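You operate a simulated robot arm through the tools that you are given. There is no shell and no other tool.

Carry out the task below with a simulated robot arm. There is one attempt and no reset: what you move stays moved.

## Task
Put things in order on the top of the herb bench. At the end: the blue brush stands where the clear bottle stood; the beige paper sachet (marked "LAVENDER") from the top of the herb bench stands where the brown wooden spool stood; the brown wooden spool stands where the blue brush stood; the clear bottle from the top of the herb bench stands where the white card stood; the white card from the top of the herb bench stands on top of the green leaves; whatever was shut is shut again. Leave all else as you found it, and nothing knocked over.

The check looks at the end state, three seconds after you hand in, the way a careful person would. Anything else that was tipped, shoved, dropped, spilled or broken makes it a failure.

## Robot
A 7-joint arm with a two-finger parallel gripper, fixed in place. Base frame: the origin is at the foot of the arm, x ahead of it, y to its left, z up; the work surface is at about z = 0. Lengths are in m, angles in degrees, forces in N, time in s.
With the tool pointing down near the work surface it reaches from about 0.22 to 0.58 m from the base axis. Its first joint turns from -66.0 to 66.0 degrees. Payload 2.5 kg.
The tool frame sits at the grasp point between the pads (the TCP): z along the fingers, y along the line on which they close. The tips reach 0.023 m beyond it. Largest opening 0.094 m; finger width 0.038, thickness 0.01; the body of the gripper, 0.054 by 0.096 m, starts 0.039 m behind the TCP.
Orientation is that of the tool frame in the base frame, as a unit quaternion [x, y, z, w]. With the fingers straight down and closing along the base's y, the tool's x points along the base's -x, its y along +y and its z along -z.

## Interface
- The arm moves only by the tool send_rows. Its argument "motion" is a list of rows, each a list of 7 numbers: the shift along the base's x, y, z in units of 150 mm (1.0 is 150 mm), then the turn, a rotation vector about the base's x, y, z in units of 90 degrees (1.0 is 90 degrees), then the closure in counts, from 0 (fully open) to 255 (shut). In form: [[tx, ty, tz, wx, wy, wz, grip], ...]. A call has 1 to 20 rows; each row is the pose to reach, as a shift and turn from the pose commanded when the call began. A call with a number of a shift or a turn outside -1 to 1 is refused whole. Each row takes 0.2 s and may step no farther than 0.05 m and 8.6 degrees from the row before; otherwise, or with a gripper value out of range, the whole call is refused. A pose out of reach is approached as far as the arm can. The call stops where the force on the tool passes 40 N (or 10 N more than at its start, if that is more) or the arm is blocked; 0.2 s more then pass. Each finger travels about 0.108 m/s and halts on what it meets, pressing with about 20 N; the grip force reading is that of the motor and also rises with nothing between the fingers. The clock runs only during rows and for 0.2 s after the last one: add rows that repeat a pose to give the fingers time. The reply holds the time, the measured pose of the TCP, the force on the tool along the base axes, the opening and the grip force, in the units named above and with some noise, with the torque about the TCP (base axes, N m) and any sound that the robot's microphone picked up.
- Cameras (640 x 400 px; columns grow to the right, rows downward): "scene" is fixed at [0.1118, -0.4146, 0.5273]; the picture's right is [0.83, -0.56, 0.00], its down [-0.40, -0.60, -0.70] and it looks along [0.39, 0.58, -0.72] (base axes); focal length 214 px, centre (320, 200). "wrist" rides on the gripper at [0.086, 0.016, -0.074] in the tool frame; the picture's right is [-0.18, 0.98, 0.00], its down [-0.58, -0.11, -0.81] and it looks along [-0.79, -0.15, 0.59] (tool axes); focal length 243 px, centre (320, 200). There is no depth. A picture from a camera that has moved, and an enlarged one, comes with that camera's place and axes in the base frame and with its lens.
- grab_frame(camera): a new picture of that camera. It takes no simulated time.
- close_up(camera, box): a new picture of the part [left, top, right, bottom] of that camera's present view, enlarged. It takes no simulated time.
- job_done(): hands the job in; it is judged then, once.

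Places have to be worked out from the pictures, the camera data and where the tool is seen. Open the gripper and draw the arm clear of the work before you hand the job in, unless the task says otherwise.

The tools are called by a JSON object that holds its "fn" and its "kwargs". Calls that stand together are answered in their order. send_rows: Moves the arm, as the interface text tells. Its arguments: {"type":"object","properties":{"motion":{"type":"array","items":{"type":"array","items":{"type":"number"}}}},"required":["motion"]} The other tools are called the same way: grab_frame (camera) takes a picture; close_up (camera, box) takes an enlarged picture of a part of a camera's view; job_done () hands the job in.

At the start:

```text
time_s: 0.0
eef_pos: [0.4285, -0.0843, 0.3511]
tcp_rot: [0.0, 1.0, 0.0, 0.0]
wrist_force: [-0.2, -0.2, -0.1]
moment: [0.02, 0.03, -0.02]
width: 0.0939
gripper_force: 0.0
```

scene: 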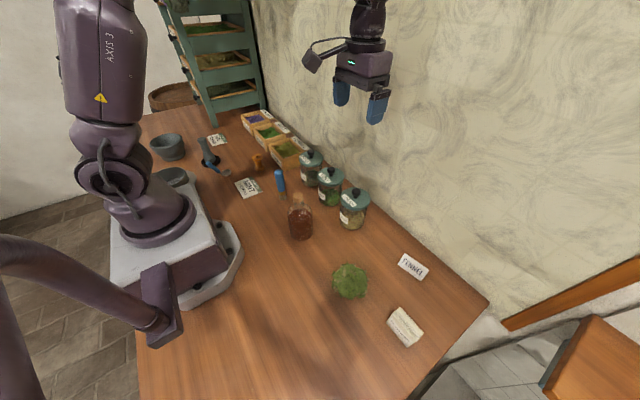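
wrist: 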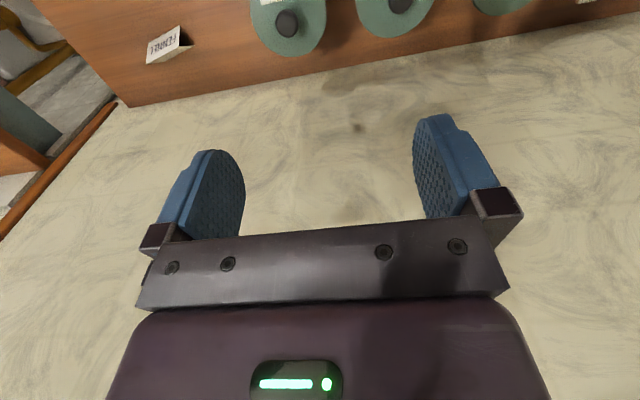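

I'll start by looking closely at the scene to identify each object.

{"fn": "close_up", "kwargs": {"camera": "scene", "box": [140, 90, 300, 190]}}

{"fn": "close_up", "kwargs": {"camera": "scene", "box": [220, 140, 380, 240]}}

{"fn": "close_up", "kwargs": {"camera": "scene", "box": [300, 240, 460, 340]}}

{"fn": "close_up", "kwargs": {"camera": "scene", "box": [140, 0, 300, 100]}}

```text
4.00 times, centred on (220, 140) of scene
camera zoom: at [0.1118, -0.4146, 0.5273], right [0.83, -0.56, 0.0], down [-0.4, -0.6, -0.7], along [0.39, 0.58, -0.72], focal length 858 px, centre (720, 440)
```

zoom: 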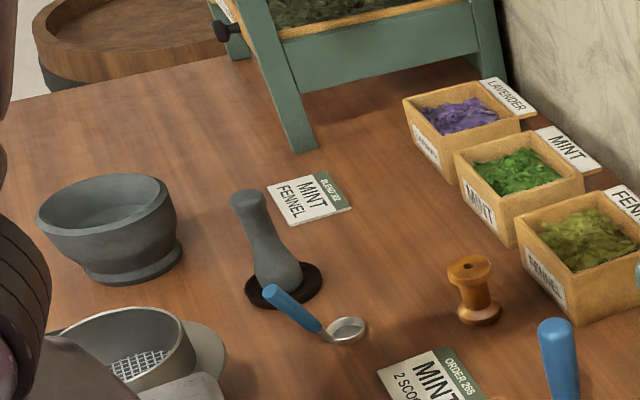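

```text
4.00 times, centred on (300, 190) of scene
camera zoom: at [0.1118, -0.4146, 0.5273], right [0.83, -0.56, 0.0], down [-0.4, -0.6, -0.7], along [0.39, 0.58, -0.72], focal length 858 px, centre (400, 240)
```

zoom: 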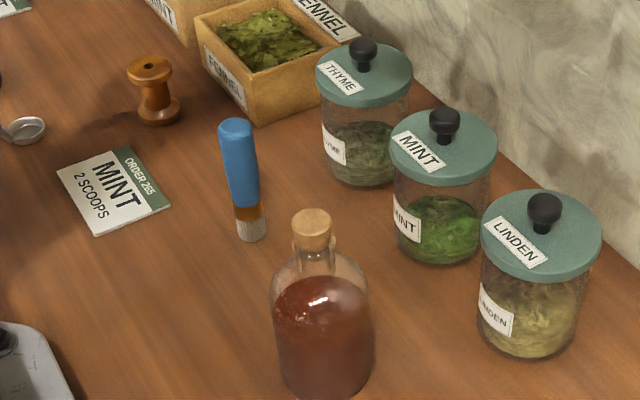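

```text
4.00 times, centred on (380, 290) of scene
camera zoom: at [0.1118, -0.4146, 0.5273], right [0.83, -0.56, 0.0], down [-0.4, -0.6, -0.7], along [0.39, 0.58, -0.72], focal length 858 px, centre (80, -160)
```

zoom: 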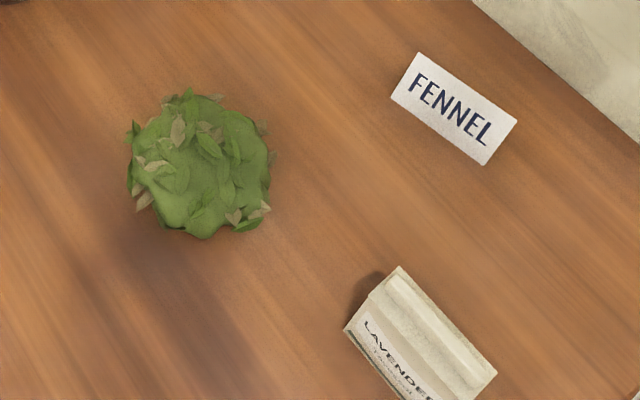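

```text
4.00 times, centred on (220, 50) of scene
camera zoom: at [0.1118, -0.4146, 0.5273], right [0.83, -0.56, 0.0], down [-0.4, -0.6, -0.7], along [0.39, 0.58, -0.72], focal length 858 px, centre (720, 800)
```

zoom: 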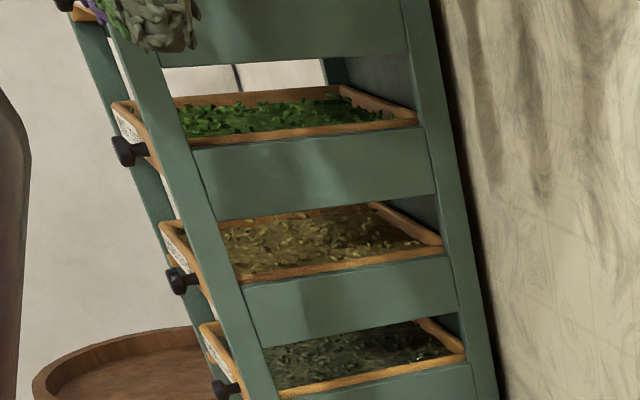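

The scene camera re-renders when enlarged, so I'll zoom in on each object tightly to measure contact points.

{"fn": "close_up", "kwargs": {"camera": "scene", "box": [268, 180, 332, 250]}}

{"fn": "close_up", "kwargs": {"camera": "scene", "box": [240, 145, 304, 205]}}

{"fn": "close_up", "kwargs": {"camera": "scene", "box": [385, 245, 449, 285]}}

{"fn": "close_up", "kwargs": {"camera": "scene", "box": [372, 300, 436, 350]}}

{"fn": "close_up", "kwargs": {"camera": "scene", "box": [318, 255, 382, 305]}}

```text
5.71 times, centred on (300, 215) of scene
camera zoom: at [0.1118, -0.4146, 0.5273], right [0.83, -0.56, 0.0], down [-0.4, -0.6, -0.7], along [0.39, 0.58, -0.72], focal length 1226 px, centre (434, 114)
```

zoom: 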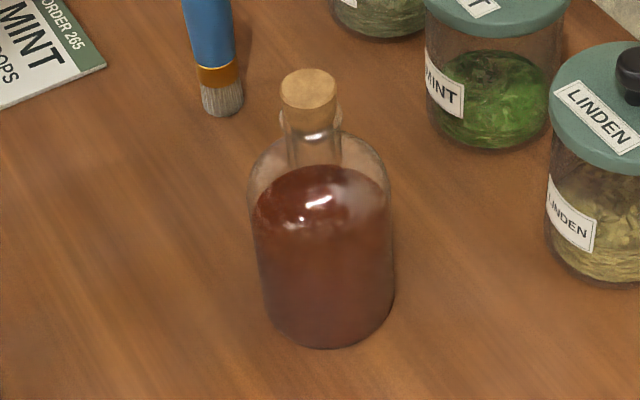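

```text
6.67 times, centred on (272, 175) of scene
camera zoom: at [0.1118, -0.4146, 0.5273], right [0.83, -0.56, 0.0], down [-0.4, -0.6, -0.7], along [0.39, 0.58, -0.72], focal length 1430 px, centre (640, 367)
```

zoom: 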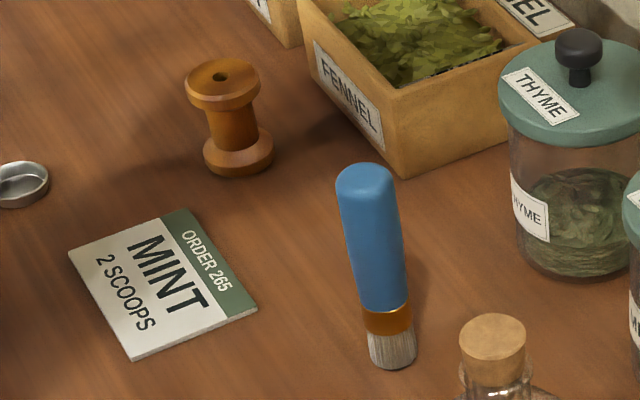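

```text
10.00 times, centred on (417, 265) of scene
camera zoom: at [0.1118, -0.4146, 0.5273], right [0.83, -0.56, 0.0], down [-0.4, -0.6, -0.7], along [0.39, 0.58, -0.72], focal length 2145 px, centre (-650, -450)
```

zoom: 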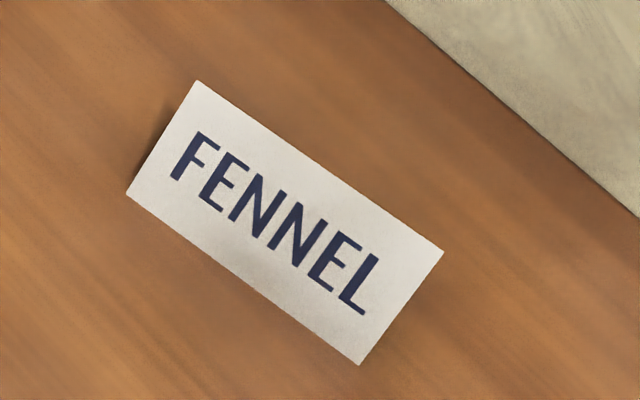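

```text
8.00 times, centred on (404, 325) of scene
camera zoom: at [0.1118, -0.4146, 0.5273], right [0.83, -0.56, 0.0], down [-0.4, -0.6, -0.7], along [0.39, 0.58, -0.72], focal length 1716 px, centre (-352, -800)
```

zoom: 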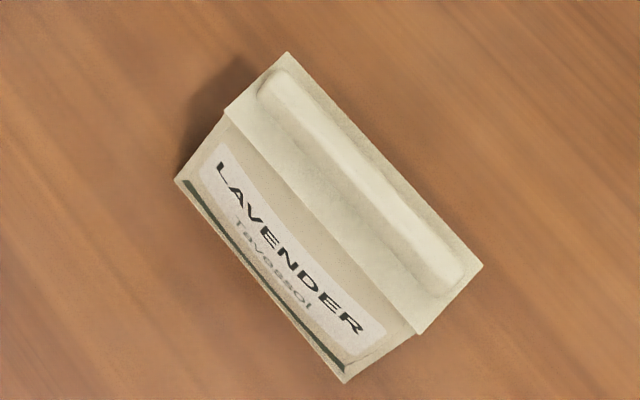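

```text
8.00 times, centred on (350, 280) of scene
camera zoom: at [0.1118, -0.4146, 0.5273], right [0.83, -0.56, 0.0], down [-0.4, -0.6, -0.7], along [0.39, 0.58, -0.72], focal length 1716 px, centre (80, -440)
```

zoom: 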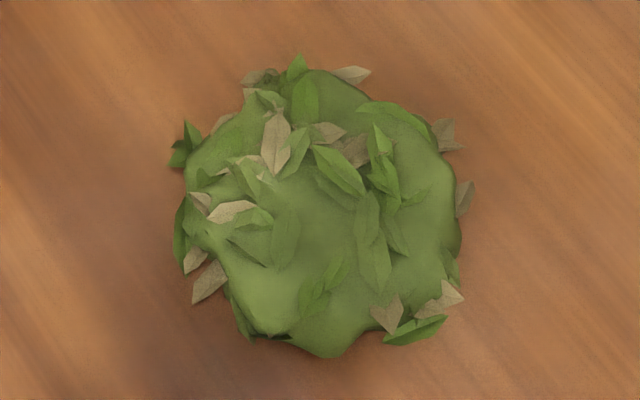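

The card, bottle, brush, spool, sachet and leaves are located roughly from the scene camera. I'll move the arm over the right side, staying high, to look at the card with the wrist camera.

{"fn": "send_rows", "kwargs": {"motion": [[-0.065, -0.2, -0.1, 0, 0, 0, 0], [-0.13, -0.4, -0.2, 0, 0, 0, 0], [-0.2, -0.6, -0.3, 0, 0, 0, 0], [-0.26, -0.8, -0.4, 0, 0, 0, 0], [-0.323, -1, -0.533, 0, 0, 0, 0], [-0.323, -1, -0.533, 0, 0, 0, 0]]}}

```text
time_s: 1.4
eef_pos: [0.3785, -0.2354, 0.2701]
tcp_rot: [0.0, 1.0, 0.0, -0.001]
wrist_force: [-0.6, 0.0, 0.4]
moment: [-0.01, 0.0, 0.01]
width: 0.0938
gripper_force: 0.1
```

The arm reached (0.379, -0.235, 0.270). I'll check both cameras.

{"fn": "grab_frame", "kwargs": {"camera": "wrist"}}

{"fn": "grab_frame", "kwargs": {"camera": "scene"}}

```text
taken
camera wrist: at [0.2928, -0.2188, 0.3446], right [0.18, 0.98, 0.0], down [0.58, -0.11, 0.81], along [0.79, -0.15, -0.59], focal length 243 px, centre (320, 200)
```

wrist: 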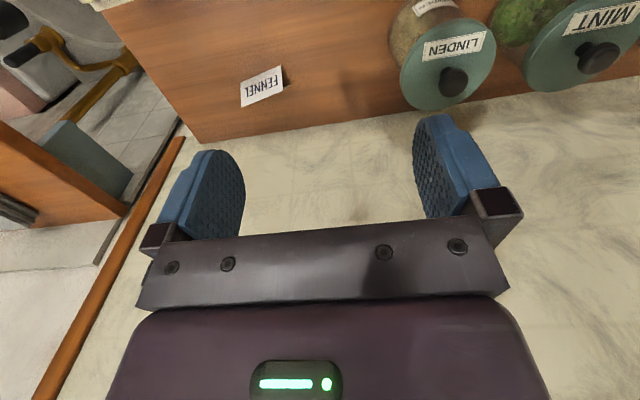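

```text
taken
```

scene: 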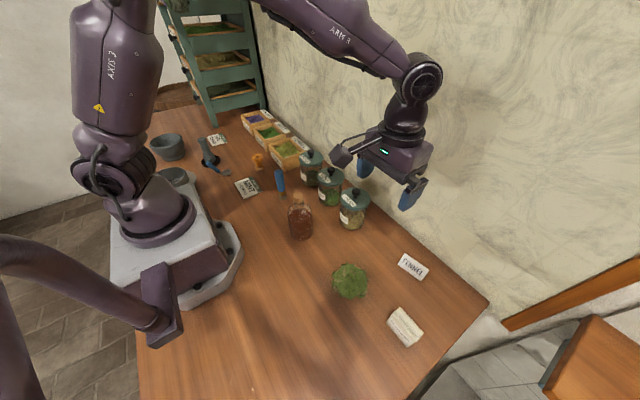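

{"fn": "close_up", "kwargs": {"camera": "wrist", "box": [224, 55, 304, 115]}}

```text
6.67 times, centred on (264, 85) of wrist
camera zoom: at [0.2928, -0.2188, 0.3446], right [0.18, 0.98, 0.0], down [0.58, -0.11, 0.81], along [0.79, -0.15, -0.59], focal length 1618 px, centre (693, 967)
```

zoom: 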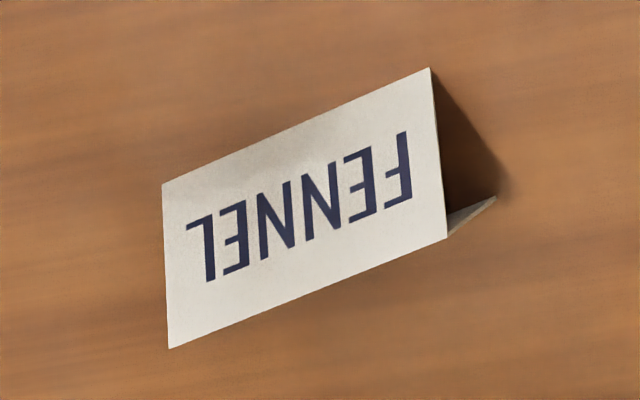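

The card is a small tent card (~66 mm long, ~29 mm deep, ~40 mm tall). I'll zoom in on the fingertips in the scene camera to check the camera calibration against the known tool pose.

{"fn": "close_up", "kwargs": {"camera": "scene", "box": [350, 140, 446, 220]}}

```text
5.00 times, centred on (398, 180) of scene
camera zoom: at [0.1118, -0.4147, 0.5273], right [0.83, -0.56, 0.0], down [-0.4, -0.6, -0.7], along [0.39, 0.58, -0.72], focal length 1072 px, centre (-70, 300)
```

zoom: 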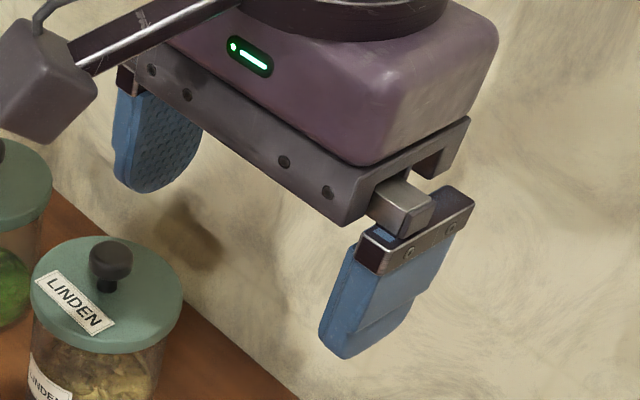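

The camera model matches the tool to within several mm. Next I'll move above the card with a ~11° yaw to align the closing axis with its long side, then re-measure.

{"fn": "send_rows", "kwargs": {"motion": [[0.1, -0.13, -0.15, 0, 0, 0.03, 0], [0.2, -0.26, -0.3, 0, 0, 0.06, 0], [0.3, -0.39, -0.45, 0, 0, 0.09, 0], [0.4, -0.52, -0.6, 0, 0, 0.12, 0], [0.48, -0.62, -0.7, 0, 0, 0.1256, 0], [0.52, -0.651, -0.8, 0, 0, 0.1256, 0], [0.52, -0.651, -0.8, 0, 0, 0.1256, 0]]}}

```text
time_s: 3.0
eef_pos: [0.4584, -0.3328, 0.1495]
tcp_rot: [-0.098, 0.995, 0.0, 0.0]
wrist_force: [0.0, -0.5, 0.2]
moment: [0.02, -0.02, 0.02]
width: 0.094
gripper_force: 0.1
```

{"fn": "grab_frame", "kwargs": {"camera": "wrist"}}

{"fn": "close_up", "kwargs": {"camera": "scene", "box": [370, 170, 500, 290]}}

```text
taken
camera wrist: at [0.3699, -0.335, 0.2256], right [-0.01, 1.0, 0.0], down [0.59, 0.01, 0.81], along [0.81, 0.01, -0.59], focal length 243 px, centre (320, 200)
```

wrist: 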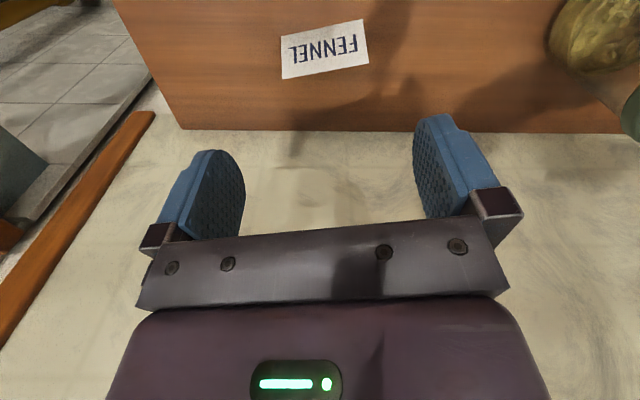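

```text
3.33 times, centred on (435, 230) of scene
camera zoom: at [0.1118, -0.4147, 0.5273], right [0.83, -0.56, 0.0], down [-0.4, -0.6, -0.7], along [0.39, 0.58, -0.72], focal length 715 px, centre (-63, 100)
```

zoom: 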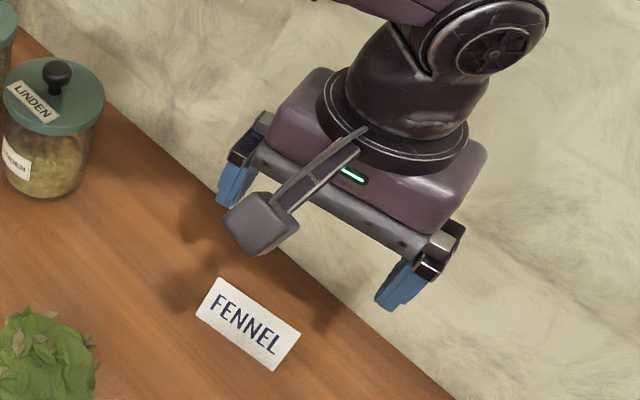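

{"fn": "close_up", "kwargs": {"camera": "wrist", "box": [272, 10, 384, 90]}}

```text
5.00 times, centred on (328, 50) of wrist
camera zoom: at [0.3699, -0.335, 0.2256], right [-0.01, 1.0, 0.0], down [0.59, 0.01, 0.81], along [0.81, 0.01, -0.59], focal length 1213 px, centre (280, 950)
```

zoom: 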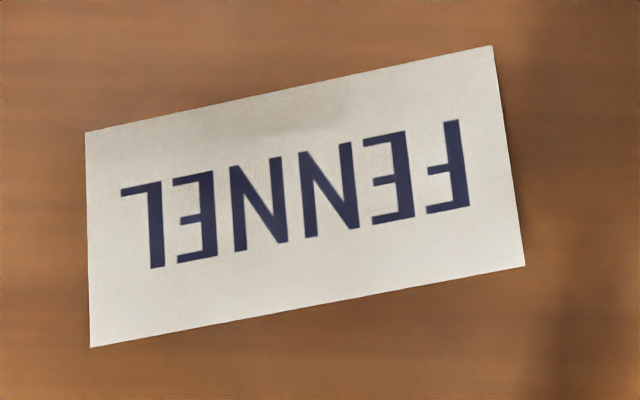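

The wrist view puts the card centre at about (0.460, -0.330), ridge height 0.04, aligned with the gripper. I'll descend to z≈0.065 (tips just above the ridge) with a small centring shift and check.

{"fn": "send_rows", "kwargs": {"motion": [[0.011, 0.013, -0.15, 0, 0, 0, 0], [0.011, 0.013, -0.3, 0, 0, 0, 0], [0.011, 0.013, -0.45, 0, 0, 0, 0], [0.011, 0.013, -0.55, 0, 0, 0, 0], [0.011, 0.013, -0.57, 0, 0, 0, 0]]}}

{"fn": "close_up", "kwargs": {"camera": "scene", "box": [370, 210, 466, 290]}}

{"fn": "grab_frame", "kwargs": {"camera": "wrist"}}

```text
time_s: 4.2
eef_pos: [0.4604, -0.3315, 0.0655]
tcp_rot: [-0.097, 0.995, 0.001, 0.0]
wrist_force: [0.0, -0.5, -1.0]
moment: [0.02, 0.0, -0.02]
width: 0.0939
gripper_force: 0.0
```

```text
5.00 times, centred on (418, 250) of scene
camera zoom: at [0.1118, -0.4146, 0.5273], right [0.83, -0.56, 0.0], down [-0.4, -0.6, -0.7], along [0.39, 0.58, -0.72], focal length 1072 px, centre (-170, -50)
```

zoom: 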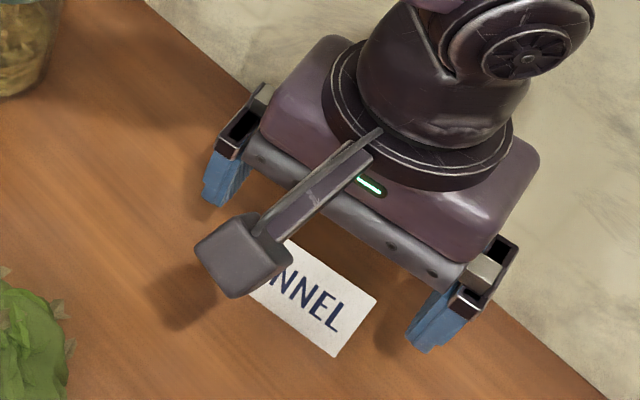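

```text
taken
camera wrist: at [0.3715, -0.3333, 0.1414], right [-0.01, 1.0, 0.0], down [0.59, 0.01, 0.81], along [0.81, 0.01, -0.59], focal length 243 px, centre (320, 200)
```

wrist: 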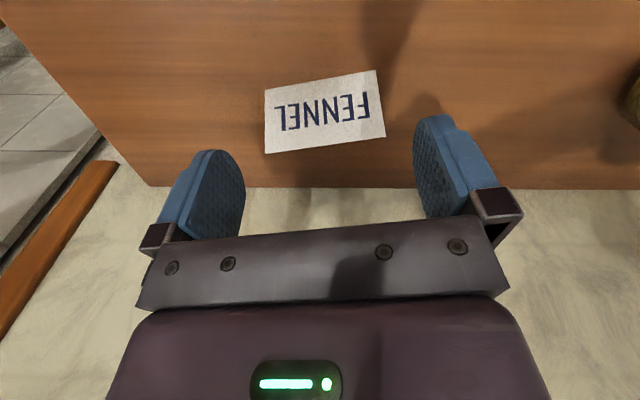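

The card sits centred between the fingers. I'll lower to TCP z≈0.031 with the gripper open.

{"fn": "send_rows", "kwargs": {"motion": [[-0.005, 0.01, -0.1, 0, 0, 0, 0], [-0.01, 0.01, -0.18, 0, 0, 0, 0], [-0.01, 0.01, -0.225, 0, 0, 0, 0], [-0.01, 0.01, -0.225, 0, 0, 0, 0]]}}

{"fn": "close_up", "kwargs": {"camera": "scene", "box": [370, 220, 466, 300]}}

{"fn": "grab_frame", "kwargs": {"camera": "wrist"}}

```text
time_s: 5.2
eef_pos: [0.4594, -0.3297, 0.0314]
tcp_rot: [-0.098, 0.995, 0.001, 0.0]
wrist_force: [0.0, -0.4, -0.2]
moment: [-0.01, 0.03, 0.03]
width: 0.0939
gripper_force: 0.0
```

```text
5.00 times, centred on (418, 260) of scene
camera zoom: at [0.1118, -0.4146, 0.5273], right [0.83, -0.56, 0.0], down [-0.4, -0.6, -0.7], along [0.39, 0.58, -0.72], focal length 1072 px, centre (-170, -100)
```

zoom: 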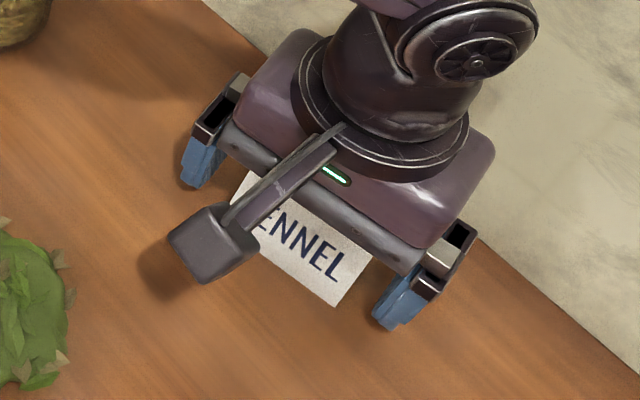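

```text
taken
camera wrist: at [0.3705, -0.3308, 0.1071], right [-0.01, 1.0, 0.0], down [0.59, 0.01, 0.81], along [0.81, 0.01, -0.59], focal length 243 px, centre (320, 200)
```

wrist: 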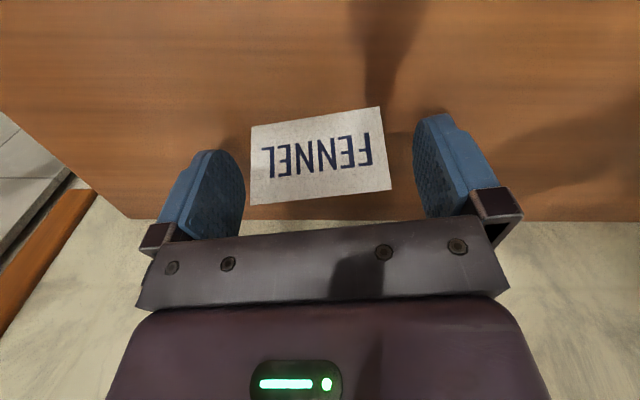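

Both fingertips straddle the card ends evenly. I'll close gently in steps.

{"fn": "send_rows", "kwargs": {"motion": [[0, 0, 0, 0, 0, 0, 40], [0, 0, 0, 0, 0, 0, 60], [0, 0, 0, 0, 0, 0, 75], [0, 0, 0, 0, 0, 0, 90], [0, 0, 0, 0, 0, 0, 90]]}}

{"fn": "grab_frame", "kwargs": {"camera": "wrist"}}

```text
time_s: 6.4
eef_pos: [0.4576, -0.3285, 0.0323]
tcp_rot: [-0.099, 0.995, 0.0, 0.0]
wrist_force: [0.0, 0.3, -0.4]
moment: [0.01, -0.04, 0.03]
width: 0.0644
gripper_force: 19.8
```

```text
taken
camera wrist: at [0.3705, -0.3308, 0.1073], right [-0.01, 1.0, 0.0], down [0.59, 0.01, 0.81], along [0.81, 0.01, -0.59], focal length 243 px, centre (320, 200)
```

wrist: 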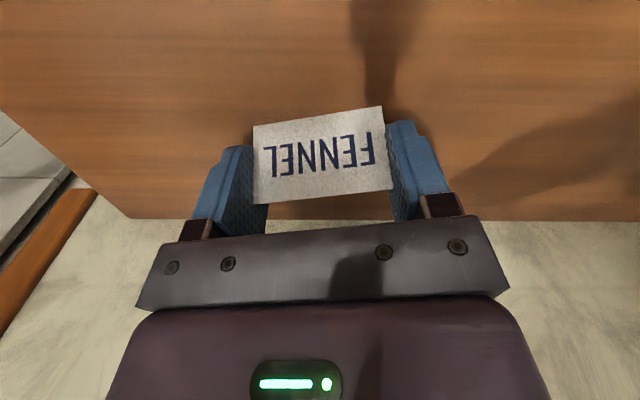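

The card is gripped (width 0.064). I'll lift it straight up.

{"fn": "send_rows", "kwargs": {"motion": [[0, 0, 0.1, 0, 0, 0, 90], [0, 0, 0.3, 0, 0, 0, 90], [0, 0, 0.5, 0, 0, 0, 90], [0, 0, 0.7, 0, 0, 0, 90], [0, 0, 0.85, 0, 0, 0, 90], [0, 0, 0.85, 0, 0, 0, 90]]}}

{"fn": "grab_frame", "kwargs": {"camera": "scene"}}

{"fn": "grab_frame", "kwargs": {"camera": "wrist"}}

```text
time_s: 7.8
eef_pos: [0.4576, -0.3301, 0.1596]
tcp_rot: [-0.097, 0.995, 0.0, 0.0]
wrist_force: [0.1, 0.1, -0.1]
moment: [-0.01, 0.03, 0.02]
width: 0.0642
gripper_force: 19.9
```

```text
taken
```

scene: 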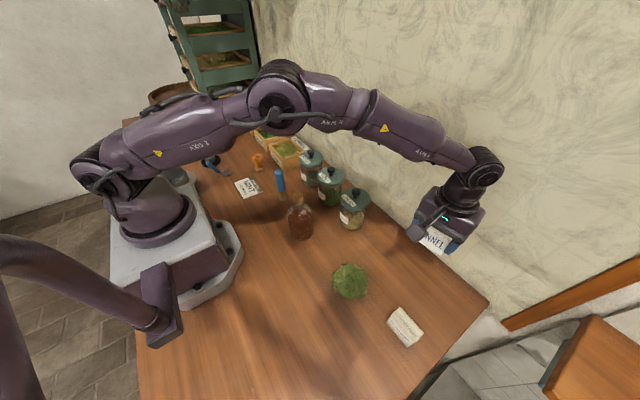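

```text
taken
camera wrist: at [0.3702, -0.3311, 0.2336], right [-0.01, 1.0, 0.0], down [0.59, 0.01, 0.81], along [0.81, 0.01, -0.59], focal length 243 px, centre (320, 200)
```

wrist: 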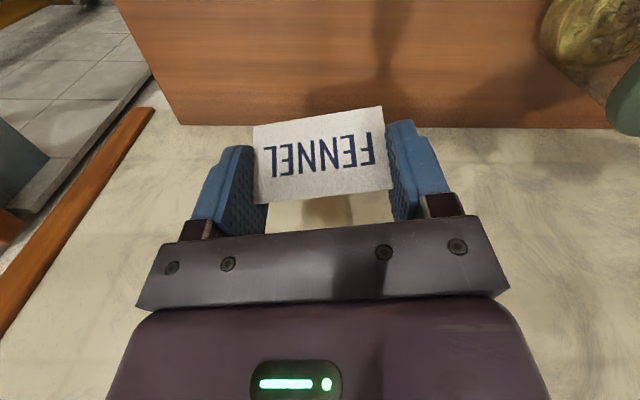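

The card lifts cleanly. I'll carry it back high over the near area so the wrist camera can view the leaves from another side and I can gauge the pile's height.

{"fn": "send_rows", "kwargs": {"motion": [[-0.15, 0.13, 0.1, 0, 0, 0, 90], [-0.35, 0.3, 0.2, 0, 0, 0, 90], [-0.55, 0.47, 0.3, 0, 0, 0, 90], [-0.75, 0.64, 0.4, 0, 0, 0, 90], [-0.95, 0.81, 0.45, 0, 0, 0, 90], [-1.0, 0.9, 0.45, 0, 0, 0, 90]]}}

{"fn": "send_rows", "kwargs": {"motion": [[-0.2, 0.15, 0, 0, 0, 0, 90], [-0.4, 0.3, 0, 0, 0, 0, 90], [-0.45, 0.35, 0, 0, 0, 0, 90], [-0.45, 0.35, 0, 0, 0, 0, 90]]}}

{"fn": "grab_frame", "kwargs": {"camera": "wrist"}}

```text
time_s: 9.2
eef_pos: [0.3081, -0.1934, 0.2254]
tcp_rot: [-0.097, 0.995, 0.0, 0.0]
wrist_force: [0.3, -0.5, 0.3]
moment: [0.01, -0.01, 0.01]
width: 0.0644
gripper_force: 20.2
```

```text
time_s: 10.2
eef_pos: [0.2393, -0.1413, 0.2267]
tcp_rot: [-0.098, 0.995, 0.0, -0.001]
wrist_force: [0.0, -0.6, 0.5]
moment: [-0.02, 0.04, -0.03]
width: 0.0645
gripper_force: 20.4
```

```text
taken
camera wrist: at [0.1514, -0.1425, 0.3023], right [-0.01, 1.0, 0.0], down [0.59, 0.01, 0.81], along [0.81, 0.01, -0.59], focal length 243 px, centre (320, 200)
```

wrist: 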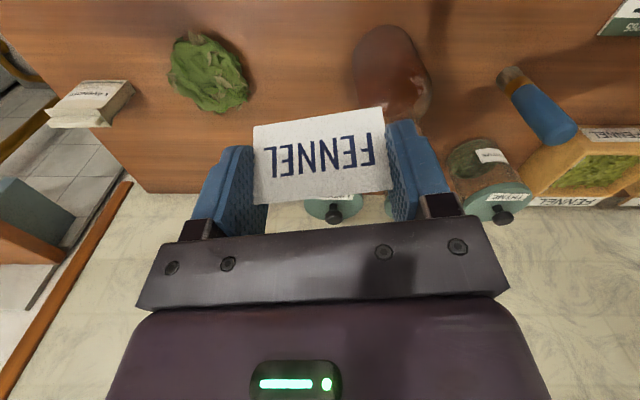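

The leaves, sachet, bottle and brush are all visible here. I'll zoom on each for triangulation.

{"fn": "close_up", "kwargs": {"camera": "wrist", "box": [160, 25, 256, 120]}}

{"fn": "close_up", "kwargs": {"camera": "wrist", "box": [340, 10, 450, 130]}}

{"fn": "close_up", "kwargs": {"camera": "wrist", "box": [480, 50, 640, 150]}}

{"fn": "close_up", "kwargs": {"camera": "wrist", "box": [40, 60, 150, 140]}}

```text
4.21 times, centred on (208, 72) of wrist
camera zoom: at [0.1514, -0.1425, 0.3023], right [-0.01, 1.0, 0.0], down [0.59, 0.01, 0.81], along [0.81, 0.01, -0.59], focal length 1022 px, centre (792, 737)
```

zoom: 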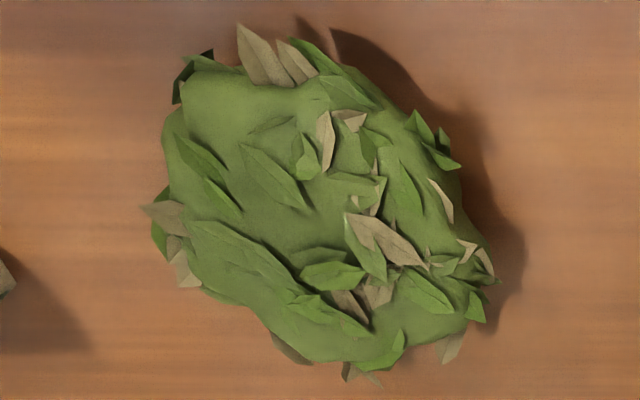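

```text
3.33 times, centred on (395, 70) of wrist
camera zoom: at [0.1514, -0.1425, 0.3023], right [-0.01, 1.0, 0.0], down [0.59, 0.01, 0.81], along [0.81, 0.01, -0.59], focal length 809 px, centre (70, 633)
```

zoom: 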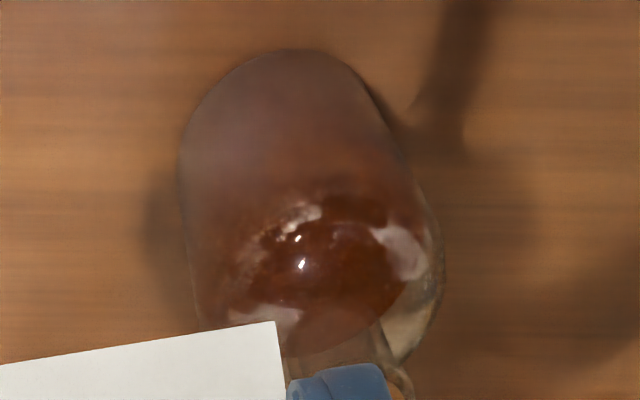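

```text
4.00 times, centred on (560, 100) of wrist
camera zoom: at [0.1514, -0.1425, 0.3023], right [-0.01, 1.0, 0.0], down [0.59, 0.01, 0.81], along [0.81, 0.01, -0.59], focal length 970 px, centre (-640, 600)
```

zoom: 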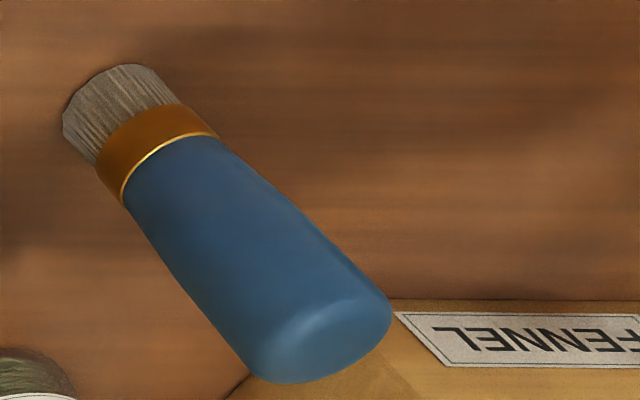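

```text
5.00 times, centred on (95, 100) of wrist
camera zoom: at [0.1514, -0.1425, 0.3023], right [-0.01, 1.0, 0.0], down [0.59, 0.01, 0.81], along [0.81, 0.01, -0.59], focal length 1213 px, centre (1445, 700)
```

zoom: 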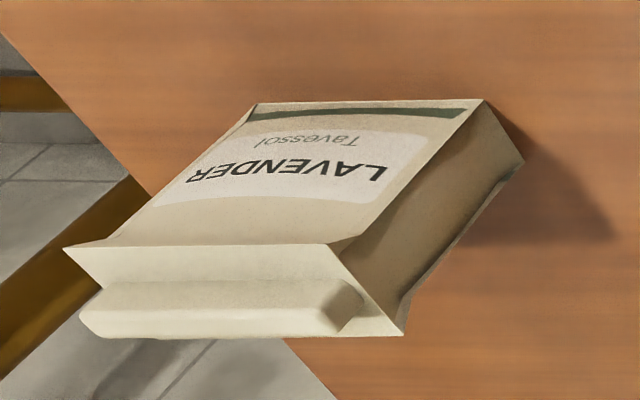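

Triangulation puts the leaf pile centre at about (0.300, -0.272) with a top around z≈0.03–0.04, about 80 mm across. I'll carry the card above it at a safe height.

{"fn": "send_rows", "kwargs": {"motion": [[0.08, -0.18, 0, 0, 0, 0, 90], [0.16, -0.36, -0.1, 0, 0, 0, 90], [0.24, -0.54, -0.25, 0, 0, 0, 90], [0.32, -0.72, -0.4, 0, 0, 0, 90], [0.395, -0.87, -0.5, 0, 0, 0, 90], [0.395, -0.88, -0.579, 0, 0, 0, 90], [0.395, -0.88, -0.579, 0, 0, 0, 90]]}}

{"fn": "close_up", "kwargs": {"camera": "scene", "box": [290, 180, 418, 310]}}

{"fn": "grab_frame", "kwargs": {"camera": "wrist"}}

```text
time_s: 11.8
eef_pos: [0.2991, -0.2745, 0.1389]
tcp_rot: [-0.098, 0.995, 0.0, 0.0]
wrist_force: [-0.3, -0.6, 0.8]
moment: [-0.03, 0.01, 0.04]
width: 0.0645
gripper_force: 19.8
```

```text
3.08 times, centred on (354, 245) of scene
camera zoom: at [0.1118, -0.4147, 0.5273], right [0.83, -0.56, 0.0], down [-0.4, -0.6, -0.7], along [0.39, 0.58, -0.72], focal length 660 px, centre (215, 62)
```

zoom: 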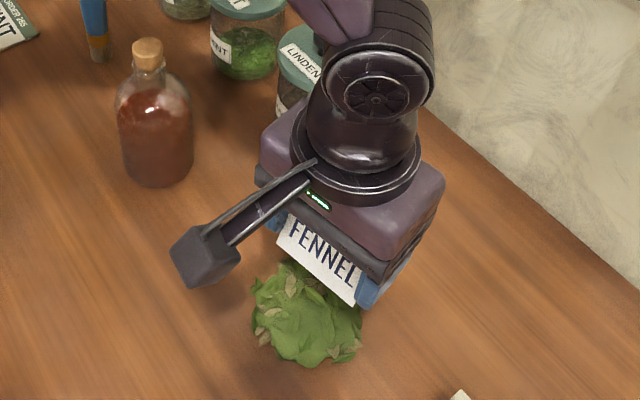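

```text
taken
camera wrist: at [0.211, -0.2762, 0.2137], right [-0.01, 1.0, 0.0], down [0.59, 0.01, 0.81], along [0.81, 0.01, -0.59], focal length 243 px, centre (320, 200)
```

wrist: 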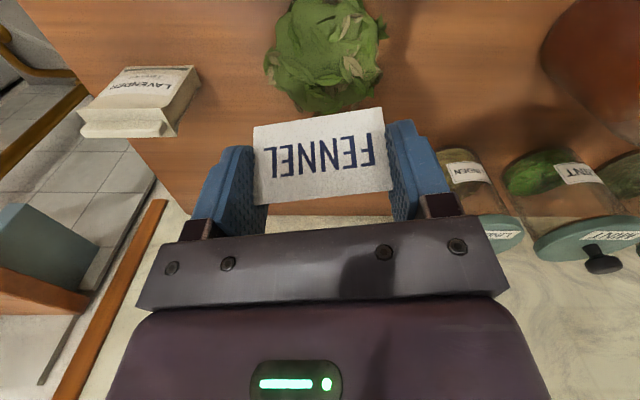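

The card hovers over the pile. I'll lower partway to bring the card's bottom to about z=0.05 and look again.

{"fn": "send_rows", "kwargs": {"motion": [[0, 0, -0.15, 0, 0, 0, 90], [0, 0, -0.3, 0, 0, 0, 90], [0, 0, -0.367, 0, 0, 0, 90], [0, 0, -0.367, 0, 0, 0, 90]]}}

{"fn": "close_up", "kwargs": {"camera": "scene", "box": [310, 220, 406, 310]}}

{"fn": "grab_frame", "kwargs": {"camera": "wrist"}}

```text
time_s: 12.8
eef_pos: [0.2992, -0.2739, 0.0842]
tcp_rot: [-0.099, 0.995, 0.0, -0.001]
wrist_force: [-0.1, 0.0, -0.1]
moment: [-0.02, -0.01, -0.01]
width: 0.0646
gripper_force: 19.7
```

```text
4.44 times, centred on (358, 265) of scene
camera zoom: at [0.1118, -0.4146, 0.5273], right [0.83, -0.56, 0.0], down [-0.4, -0.6, -0.7], along [0.39, 0.58, -0.72], focal length 953 px, centre (151, -89)
```

zoom: 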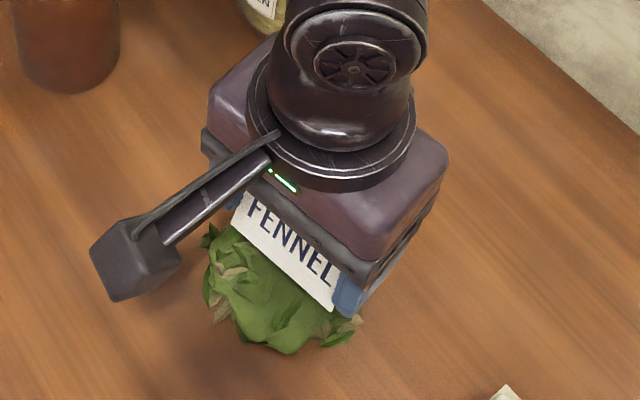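

```text
taken
camera wrist: at [0.2106, -0.2751, 0.1594], right [-0.01, 1.0, 0.0], down [0.59, 0.01, 0.81], along [0.81, 0.01, -0.59], focal length 243 px, centre (320, 200)
```

wrist: 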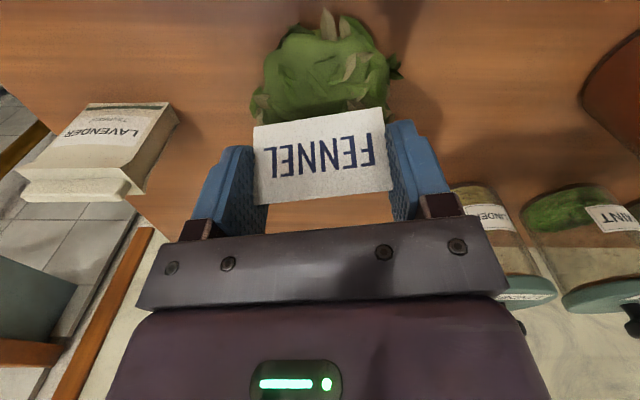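

The card is centred over the pile. I'll step down in small increments, watching the force for contact.

{"fn": "send_rows", "kwargs": {"motion": [[0, 0, -0.033, 0, 0, 0, 90], [0, 0, -0.06, 0, 0, 0, 90], [0, 0, -0.06, 0, 0, 0, 90]]}}

```text
time_s: 13.6
eef_pos: [0.3004, -0.2731, 0.0772]
tcp_rot: [-0.099, 0.995, 0.0, 0.0]
wrist_force: [0.7, -0.6, 0.0]
moment: [0.01, 0.02, -0.02]
width: 0.0644
gripper_force: 20.5
```

No contact yet; I'll continue down 4 mm more.

{"fn": "send_rows", "kwargs": {"motion": [[0, 0, -0.015, 0, 0, 0, 90], [0, 0, -0.027, 0, 0, 0, 90], [0, 0, -0.027, 0, 0, 0, 90]]}}

{"fn": "close_up", "kwargs": {"camera": "scene", "box": [320, 240, 390, 300]}}

```text
time_s: 14.4
eef_pos: [0.2993, -0.2747, 0.0727]
tcp_rot: [-0.098, 0.995, 0.0, 0.0]
wrist_force: [-0.6, 0.1, 0.0]
moment: [0.01, 0.0, 0.01]
width: 0.0644
gripper_force: 19.8
```

```text
6.67 times, centred on (355, 270) of scene
camera zoom: at [0.1118, -0.4146, 0.5273], right [0.83, -0.56, 0.0], down [-0.4, -0.6, -0.7], along [0.39, 0.58, -0.72], focal length 1430 px, centre (87, -267)
```

zoom: 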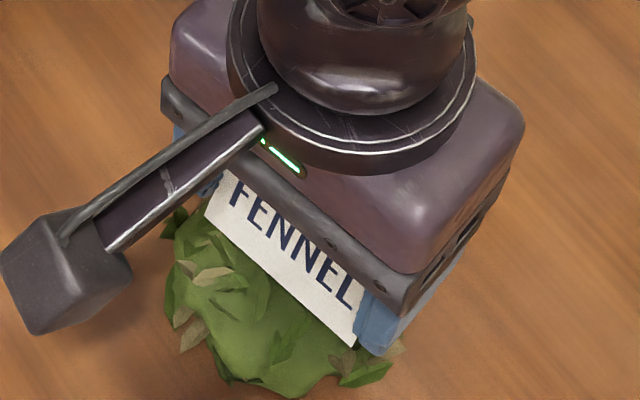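

Still no contact (card bottom ≈0.040). Continue stepping down 3 mm.

{"fn": "send_rows", "kwargs": {"motion": [[0, 0, -0.01, 0, 0, 0, 90], [0, 0, -0.02, 0, 0, 0, 90], [0, 0, -0.02, 0, 0, 0, 90]]}}

{"fn": "send_rows", "kwargs": {"motion": [[0, 0, -0.01, 0, 0, 0, 90], [0, 0, -0.02, 0, 0, 0, 90], [0, 0, -0.02, 0, 0, 0, 90]]}}

```text
time_s: 15.2
eef_pos: [0.3001, -0.2731, 0.0687]
tcp_rot: [-0.097, 0.995, 0.0, -0.001]
wrist_force: [-0.4, 1.0, -0.1]
moment: [-0.01, 0.04, -0.01]
width: 0.0645
gripper_force: 20.5
```

```text
time_s: 16.0
eef_pos: [0.2996, -0.2735, 0.0665]
tcp_rot: [-0.099, 0.995, 0.0, -0.001]
wrist_force: [0.1, -0.9, 0.1]
moment: [0.01, 0.0, 0.01]
width: 0.0646
gripper_force: 20.0
```

{"fn": "close_up", "kwargs": {"camera": "wrist", "box": [200, 0, 440, 150]}}

{"fn": "send_rows", "kwargs": {"motion": [[0, 0, -0.01, 0, 0, 0, 90], [0, 0, -0.017, 0, 0, 0, 90], [0, 0, -0.017, 0, 0, 0, 90]]}}

```text
2.67 times, centred on (320, 75) of wrist
camera zoom: at [0.2113, -0.2751, 0.1414], right [-0.01, 1.0, 0.0], down [0.59, 0.01, 0.81], along [0.81, 0.01, -0.59], focal length 647 px, centre (320, 533)
```

zoom: 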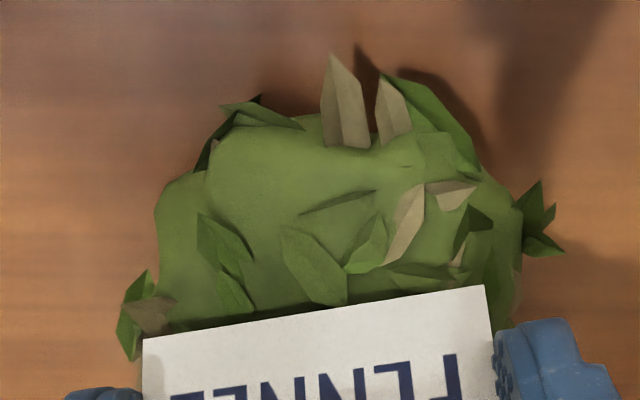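

```text
time_s: 16.8
eef_pos: [0.2991, -0.2745, 0.0638]
tcp_rot: [-0.097, 0.995, 0.0, 0.0]
wrist_force: [0.2, -0.1, 0.0]
moment: [-0.03, 0.01, 0.01]
width: 0.0646
gripper_force: 20.2
```

No contact at card bottom ≈0.031. Continue in small steps.

{"fn": "send_rows", "kwargs": {"motion": [[0, 0, -0.009, 0, 0, 0, 90], [0, 0, -0.017, 0, 0, 0, 90], [0, 0, -0.017, 0, 0, 0, 90]]}}

{"fn": "close_up", "kwargs": {"camera": "scene", "box": [320, 240, 390, 300]}}

```text
time_s: 17.6
eef_pos: [0.2996, -0.2733, 0.0605]
tcp_rot: [-0.098, 0.995, 0.0, 0.0]
wrist_force: [-0.7, -0.2, -1.1]
moment: [0.0, 0.0, 0.02]
width: 0.0646
gripper_force: 19.8
```

```text
6.67 times, centred on (355, 270) of scene
camera zoom: at [0.1118, -0.4146, 0.5273], right [0.83, -0.56, 0.0], down [-0.4, -0.6, -0.7], along [0.39, 0.58, -0.72], focal length 1430 px, centre (87, -267)
```

zoom: 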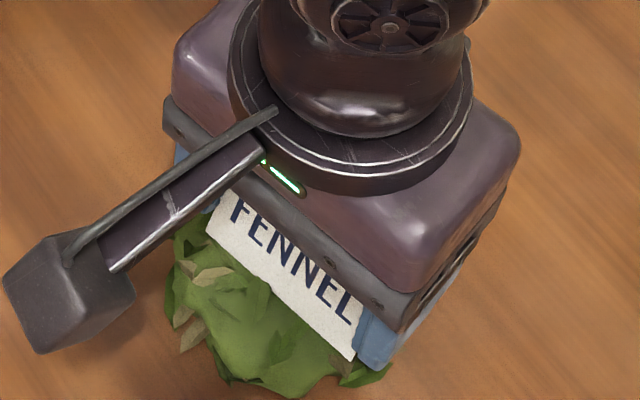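

{"fn": "send_rows", "kwargs": {"motion": [[0, 0, -0.008, 0, 0, 0, 90], [0, 0, -0.0135, 0, 0, 0, 90], [0, 0, -0.0135, 0, 0, 0, 90]]}}

{"fn": "close_up", "kwargs": {"camera": "wrist", "box": [200, 0, 440, 150]}}

```text
time_s: 18.4
eef_pos: [0.2997, -0.2728, 0.0588]
tcp_rot: [-0.098, 0.995, 0.0, 0.001]
wrist_force: [-0.1, -0.7, -1.0]
moment: [-0.01, -0.02, -0.03]
width: 0.0644
gripper_force: 19.5
```

```text
2.67 times, centred on (320, 75) of wrist
camera zoom: at [0.2117, -0.2753, 0.1344], right [-0.01, 1.0, 0.0], down [0.59, 0.01, 0.81], along [0.81, 0.01, -0.59], focal length 647 px, centre (320, 533)
```

zoom: 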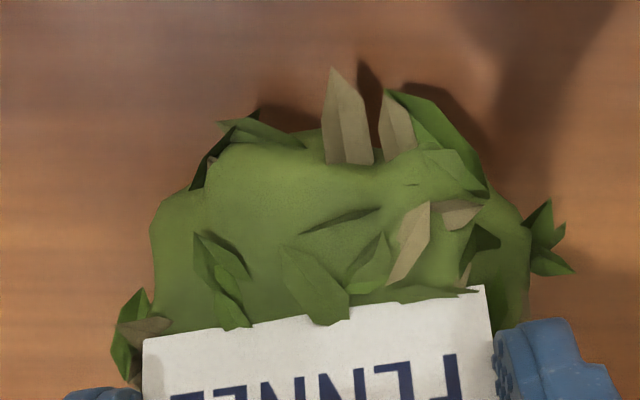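

Visual leaves begin to overlap the card's lower edge, but no load yet. Continue with 2 mm steps.

{"fn": "send_rows", "kwargs": {"motion": [[0, 0, -0.008, 0, 0, 0, 90], [0, 0, -0.0135, 0, 0, 0, 90], [0, 0, -0.0135, 0, 0, 0, 90]]}}

{"fn": "send_rows", "kwargs": {"motion": [[0, 0, 0, 0, 0, 0, 90]]}}

```text
time_s: 19.2
eef_pos: [0.3001, -0.2753, 0.0578]
tcp_rot: [-0.098, 0.995, -0.001, 0.001]
wrist_force: [-0.8, 0.6, 17.3]
moment: [0.11, 0.03, -0.01]
width: 0.0644
gripper_force: 20.0
```

```text
time_s: 19.6
eef_pos: [0.3005, -0.2736, 0.0581]
tcp_rot: [-0.099, 0.995, 0.0, 0.001]
wrist_force: [0.5, -1.4, 16.8]
moment: [-0.01, 0.08, -0.05]
width: 0.0645
gripper_force: 20.0
```

Contact: about 17 N upward, so the pile's top is at roughly z≈0.026. I'll back off a little to relieve the load before releasing.

{"fn": "send_rows", "kwargs": {"motion": [[0, 0, 0.006, 0, 0, 0, 90], [0, 0, 0.008, 0, 0, 0, 90], [0, 0, 0.008, 0, 0, 0, 90]]}}

{"fn": "close_up", "kwargs": {"camera": "wrist", "box": [180, 0, 460, 220]}}

```text
time_s: 20.4
eef_pos: [0.2994, -0.2739, 0.0578]
tcp_rot: [-0.099, 0.995, 0.001, 0.0]
wrist_force: [0.8, -0.2, 6.3]
moment: [-0.01, -0.08, 0.01]
width: 0.0641
gripper_force: 19.5
```

```text
1.82 times, centred on (320, 110) of wrist
camera zoom: at [0.2113, -0.2752, 0.1333], right [-0.01, 1.0, 0.0], down [0.59, 0.01, 0.81], along [0.81, 0.01, -0.59], focal length 441 px, centre (320, 364)
```

zoom: 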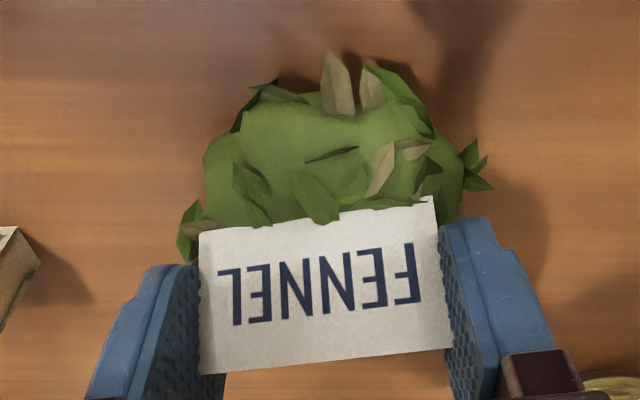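

Residual 6 N; I'll ease up another half millimetre and open the fingers gradually.

{"fn": "send_rows", "kwargs": {"motion": [[0, 0, 0.003, 0, 0, 0, 90], [0, 0, 0.004, 0, 0, 0, 90], [0, 0, 0.004, 0, 0, 0, 80], [0, 0, 0.004, 0, 0, 0, 76], [0, 0, 0.004, 0, 0, 0, 70], [0, 0, 0.004, 0, 0, 0, 60], [0, 0, 0.004, 0, 0, 0, 50], [0, 0, 0.004, 0, 0, 0, 50]]}}

{"fn": "close_up", "kwargs": {"camera": "wrist", "box": [180, 0, 460, 220]}}

{"fn": "close_up", "kwargs": {"camera": "scene", "box": [320, 240, 390, 300]}}

```text
time_s: 22.2
eef_pos: [0.2993, -0.2738, 0.0588]
tcp_rot: [-0.098, 0.995, -0.001, 0.0]
wrist_force: [0.6, 0.1, 0.3]
moment: [0.02, -0.03, 0.0]
width: 0.0756
gripper_force: 0.1
```

```text
1.82 times, centred on (320, 110) of wrist
camera zoom: at [0.2112, -0.2756, 0.1338], right [-0.01, 1.0, 0.0], down [0.59, 0.01, 0.81], along [0.81, 0.01, -0.59], focal length 441 px, centre (320, 364)
```

zoom: 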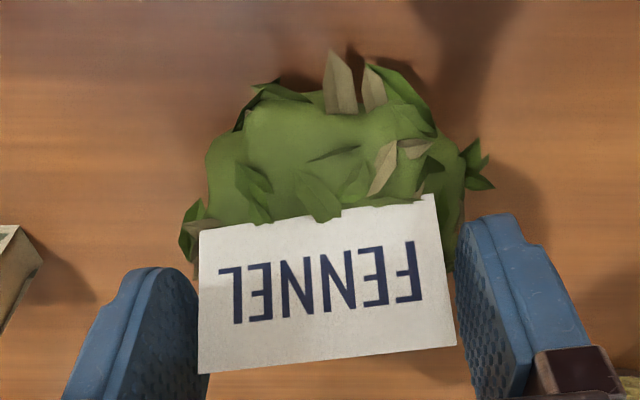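

```text
6.67 times, centred on (355, 270) of scene
camera zoom: at [0.1118, -0.4146, 0.5273], right [0.83, -0.56, 0.0], down [-0.4, -0.6, -0.7], along [0.39, 0.58, -0.72], focal length 1430 px, centre (87, -267)
```

zoom: 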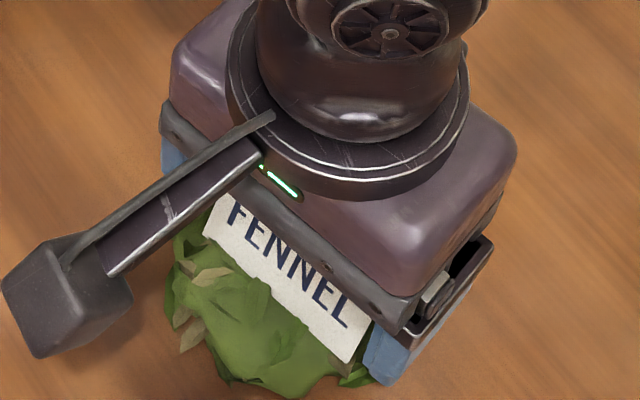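

The card stands on the leaves without shifting. I'll raise the gripper straight up slowly, opening a bit more once clear.

{"fn": "send_rows", "kwargs": {"motion": [[0, 0, 0.03, 0, 0, 0, 48], [0, 0, 0.08, 0, 0, 0, 45], [0, 0, 0.15, 0, 0, 0, 45], [0, 0, 0.25, 0, 0, 0, 45], [0, 0, 0.4, 0, 0, 0, 40], [0, 0, 0.6, 0, 0, 0, 0], [0, 0, 0.8, 0, 0, 0, 0], [0, 0, 0.95, 0, 0, 0, 0]]}}

{"fn": "grab_frame", "kwargs": {"camera": "wrist"}}

{"fn": "close_up", "kwargs": {"camera": "scene", "box": [310, 230, 400, 310]}}

```text
time_s: 24.0
eef_pos: [0.2991, -0.2728, 0.2004]
tcp_rot: [-0.097, 0.995, -0.001, 0.0]
wrist_force: [0.9, 0.1, 0.2]
moment: [-0.02, -0.03, 0.03]
width: 0.0936
gripper_force: 0.0
```

```text
taken
camera wrist: at [0.211, -0.2742, 0.2757], right [-0.01, 1.0, 0.0], down [0.59, 0.01, 0.81], along [0.81, 0.01, -0.59], focal length 243 px, centre (320, 200)
```

wrist: 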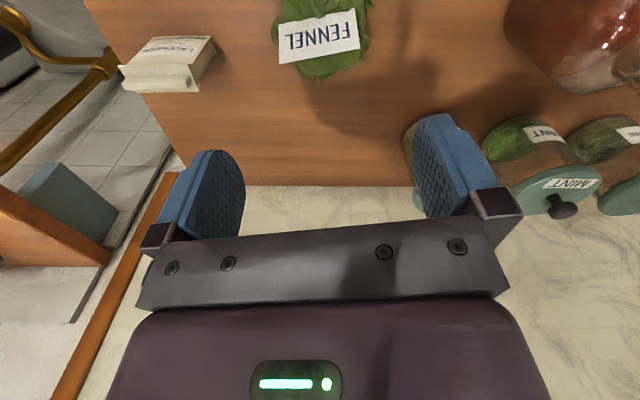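

```text
5.00 times, centred on (355, 270) of scene
camera zoom: at [0.1118, -0.4146, 0.5273], right [0.83, -0.56, 0.0], down [-0.4, -0.6, -0.7], along [0.39, 0.58, -0.72], focal length 1072 px, centre (145, -150)
```

zoom: 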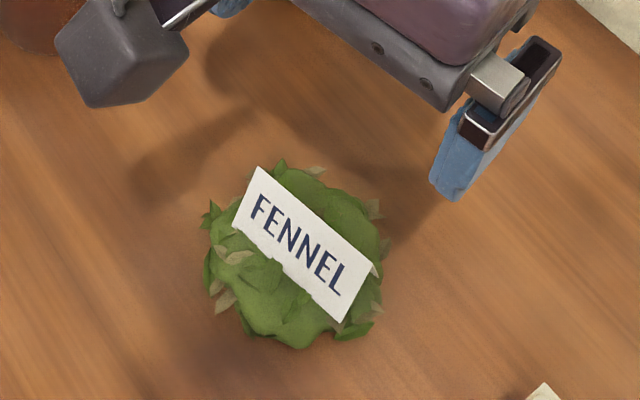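

The card now stands squarely on the leaves. Next is the bottle: I'll move toward it at a safe height with yaw back to zero and take measurements.

{"fn": "send_rows", "kwargs": {"motion": [[0, 0.1, 0.15, 0, 0, -0.03, 0], [0, 0.3, 0.3, 0, 0, -0.07, 0], [0, 0.5, 0.326, 0, 0, -0.1, 0], [0, 0.7, 0.326, 0, 0, -0.1256, 0], [0, 0.9, 0.326, 0, 0, -0.1256, 0], [0, 1.0, 0.326, 0, 0, -0.1256, 0], [0, 1.0, 0.326, 0, 0, -0.1256, 0]]}}

{"fn": "grab_frame", "kwargs": {"camera": "wrist"}}

{"fn": "grab_frame", "kwargs": {"camera": "scene"}}

```text
time_s: 25.6
eef_pos: [0.2985, -0.122, 0.2486]
tcp_rot: [0.001, 1.0, 0.001, 0.0]
wrist_force: [1.2, 1.1, 0.0]
moment: [0.04, -0.01, -0.01]
width: 0.0938
gripper_force: 0.0
```

```text
taken
camera wrist: at [0.2121, -0.1074, 0.3241], right [0.19, 0.98, 0.0], down [0.58, -0.11, 0.81], along [0.79, -0.15, -0.59], focal length 243 px, centre (320, 200)
```

wrist: 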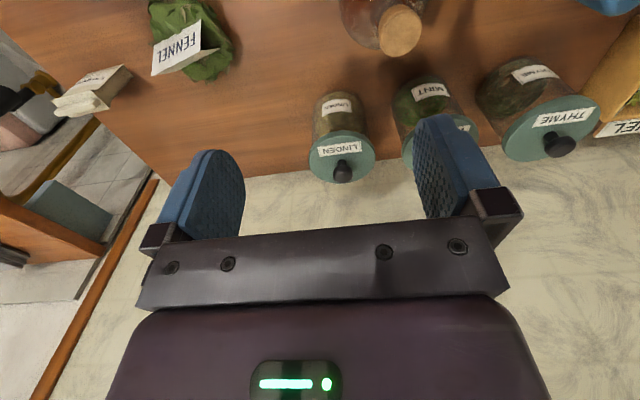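

```text
taken
```

scene: 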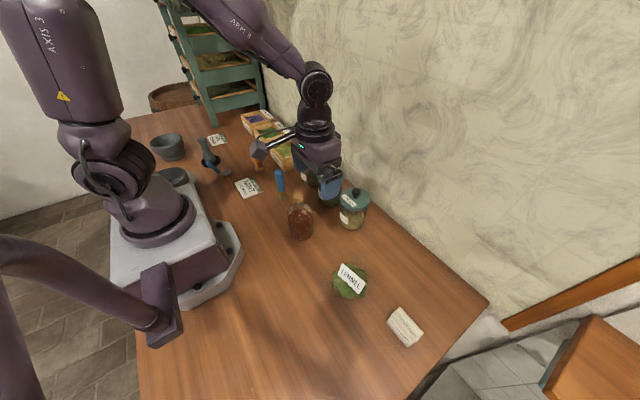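

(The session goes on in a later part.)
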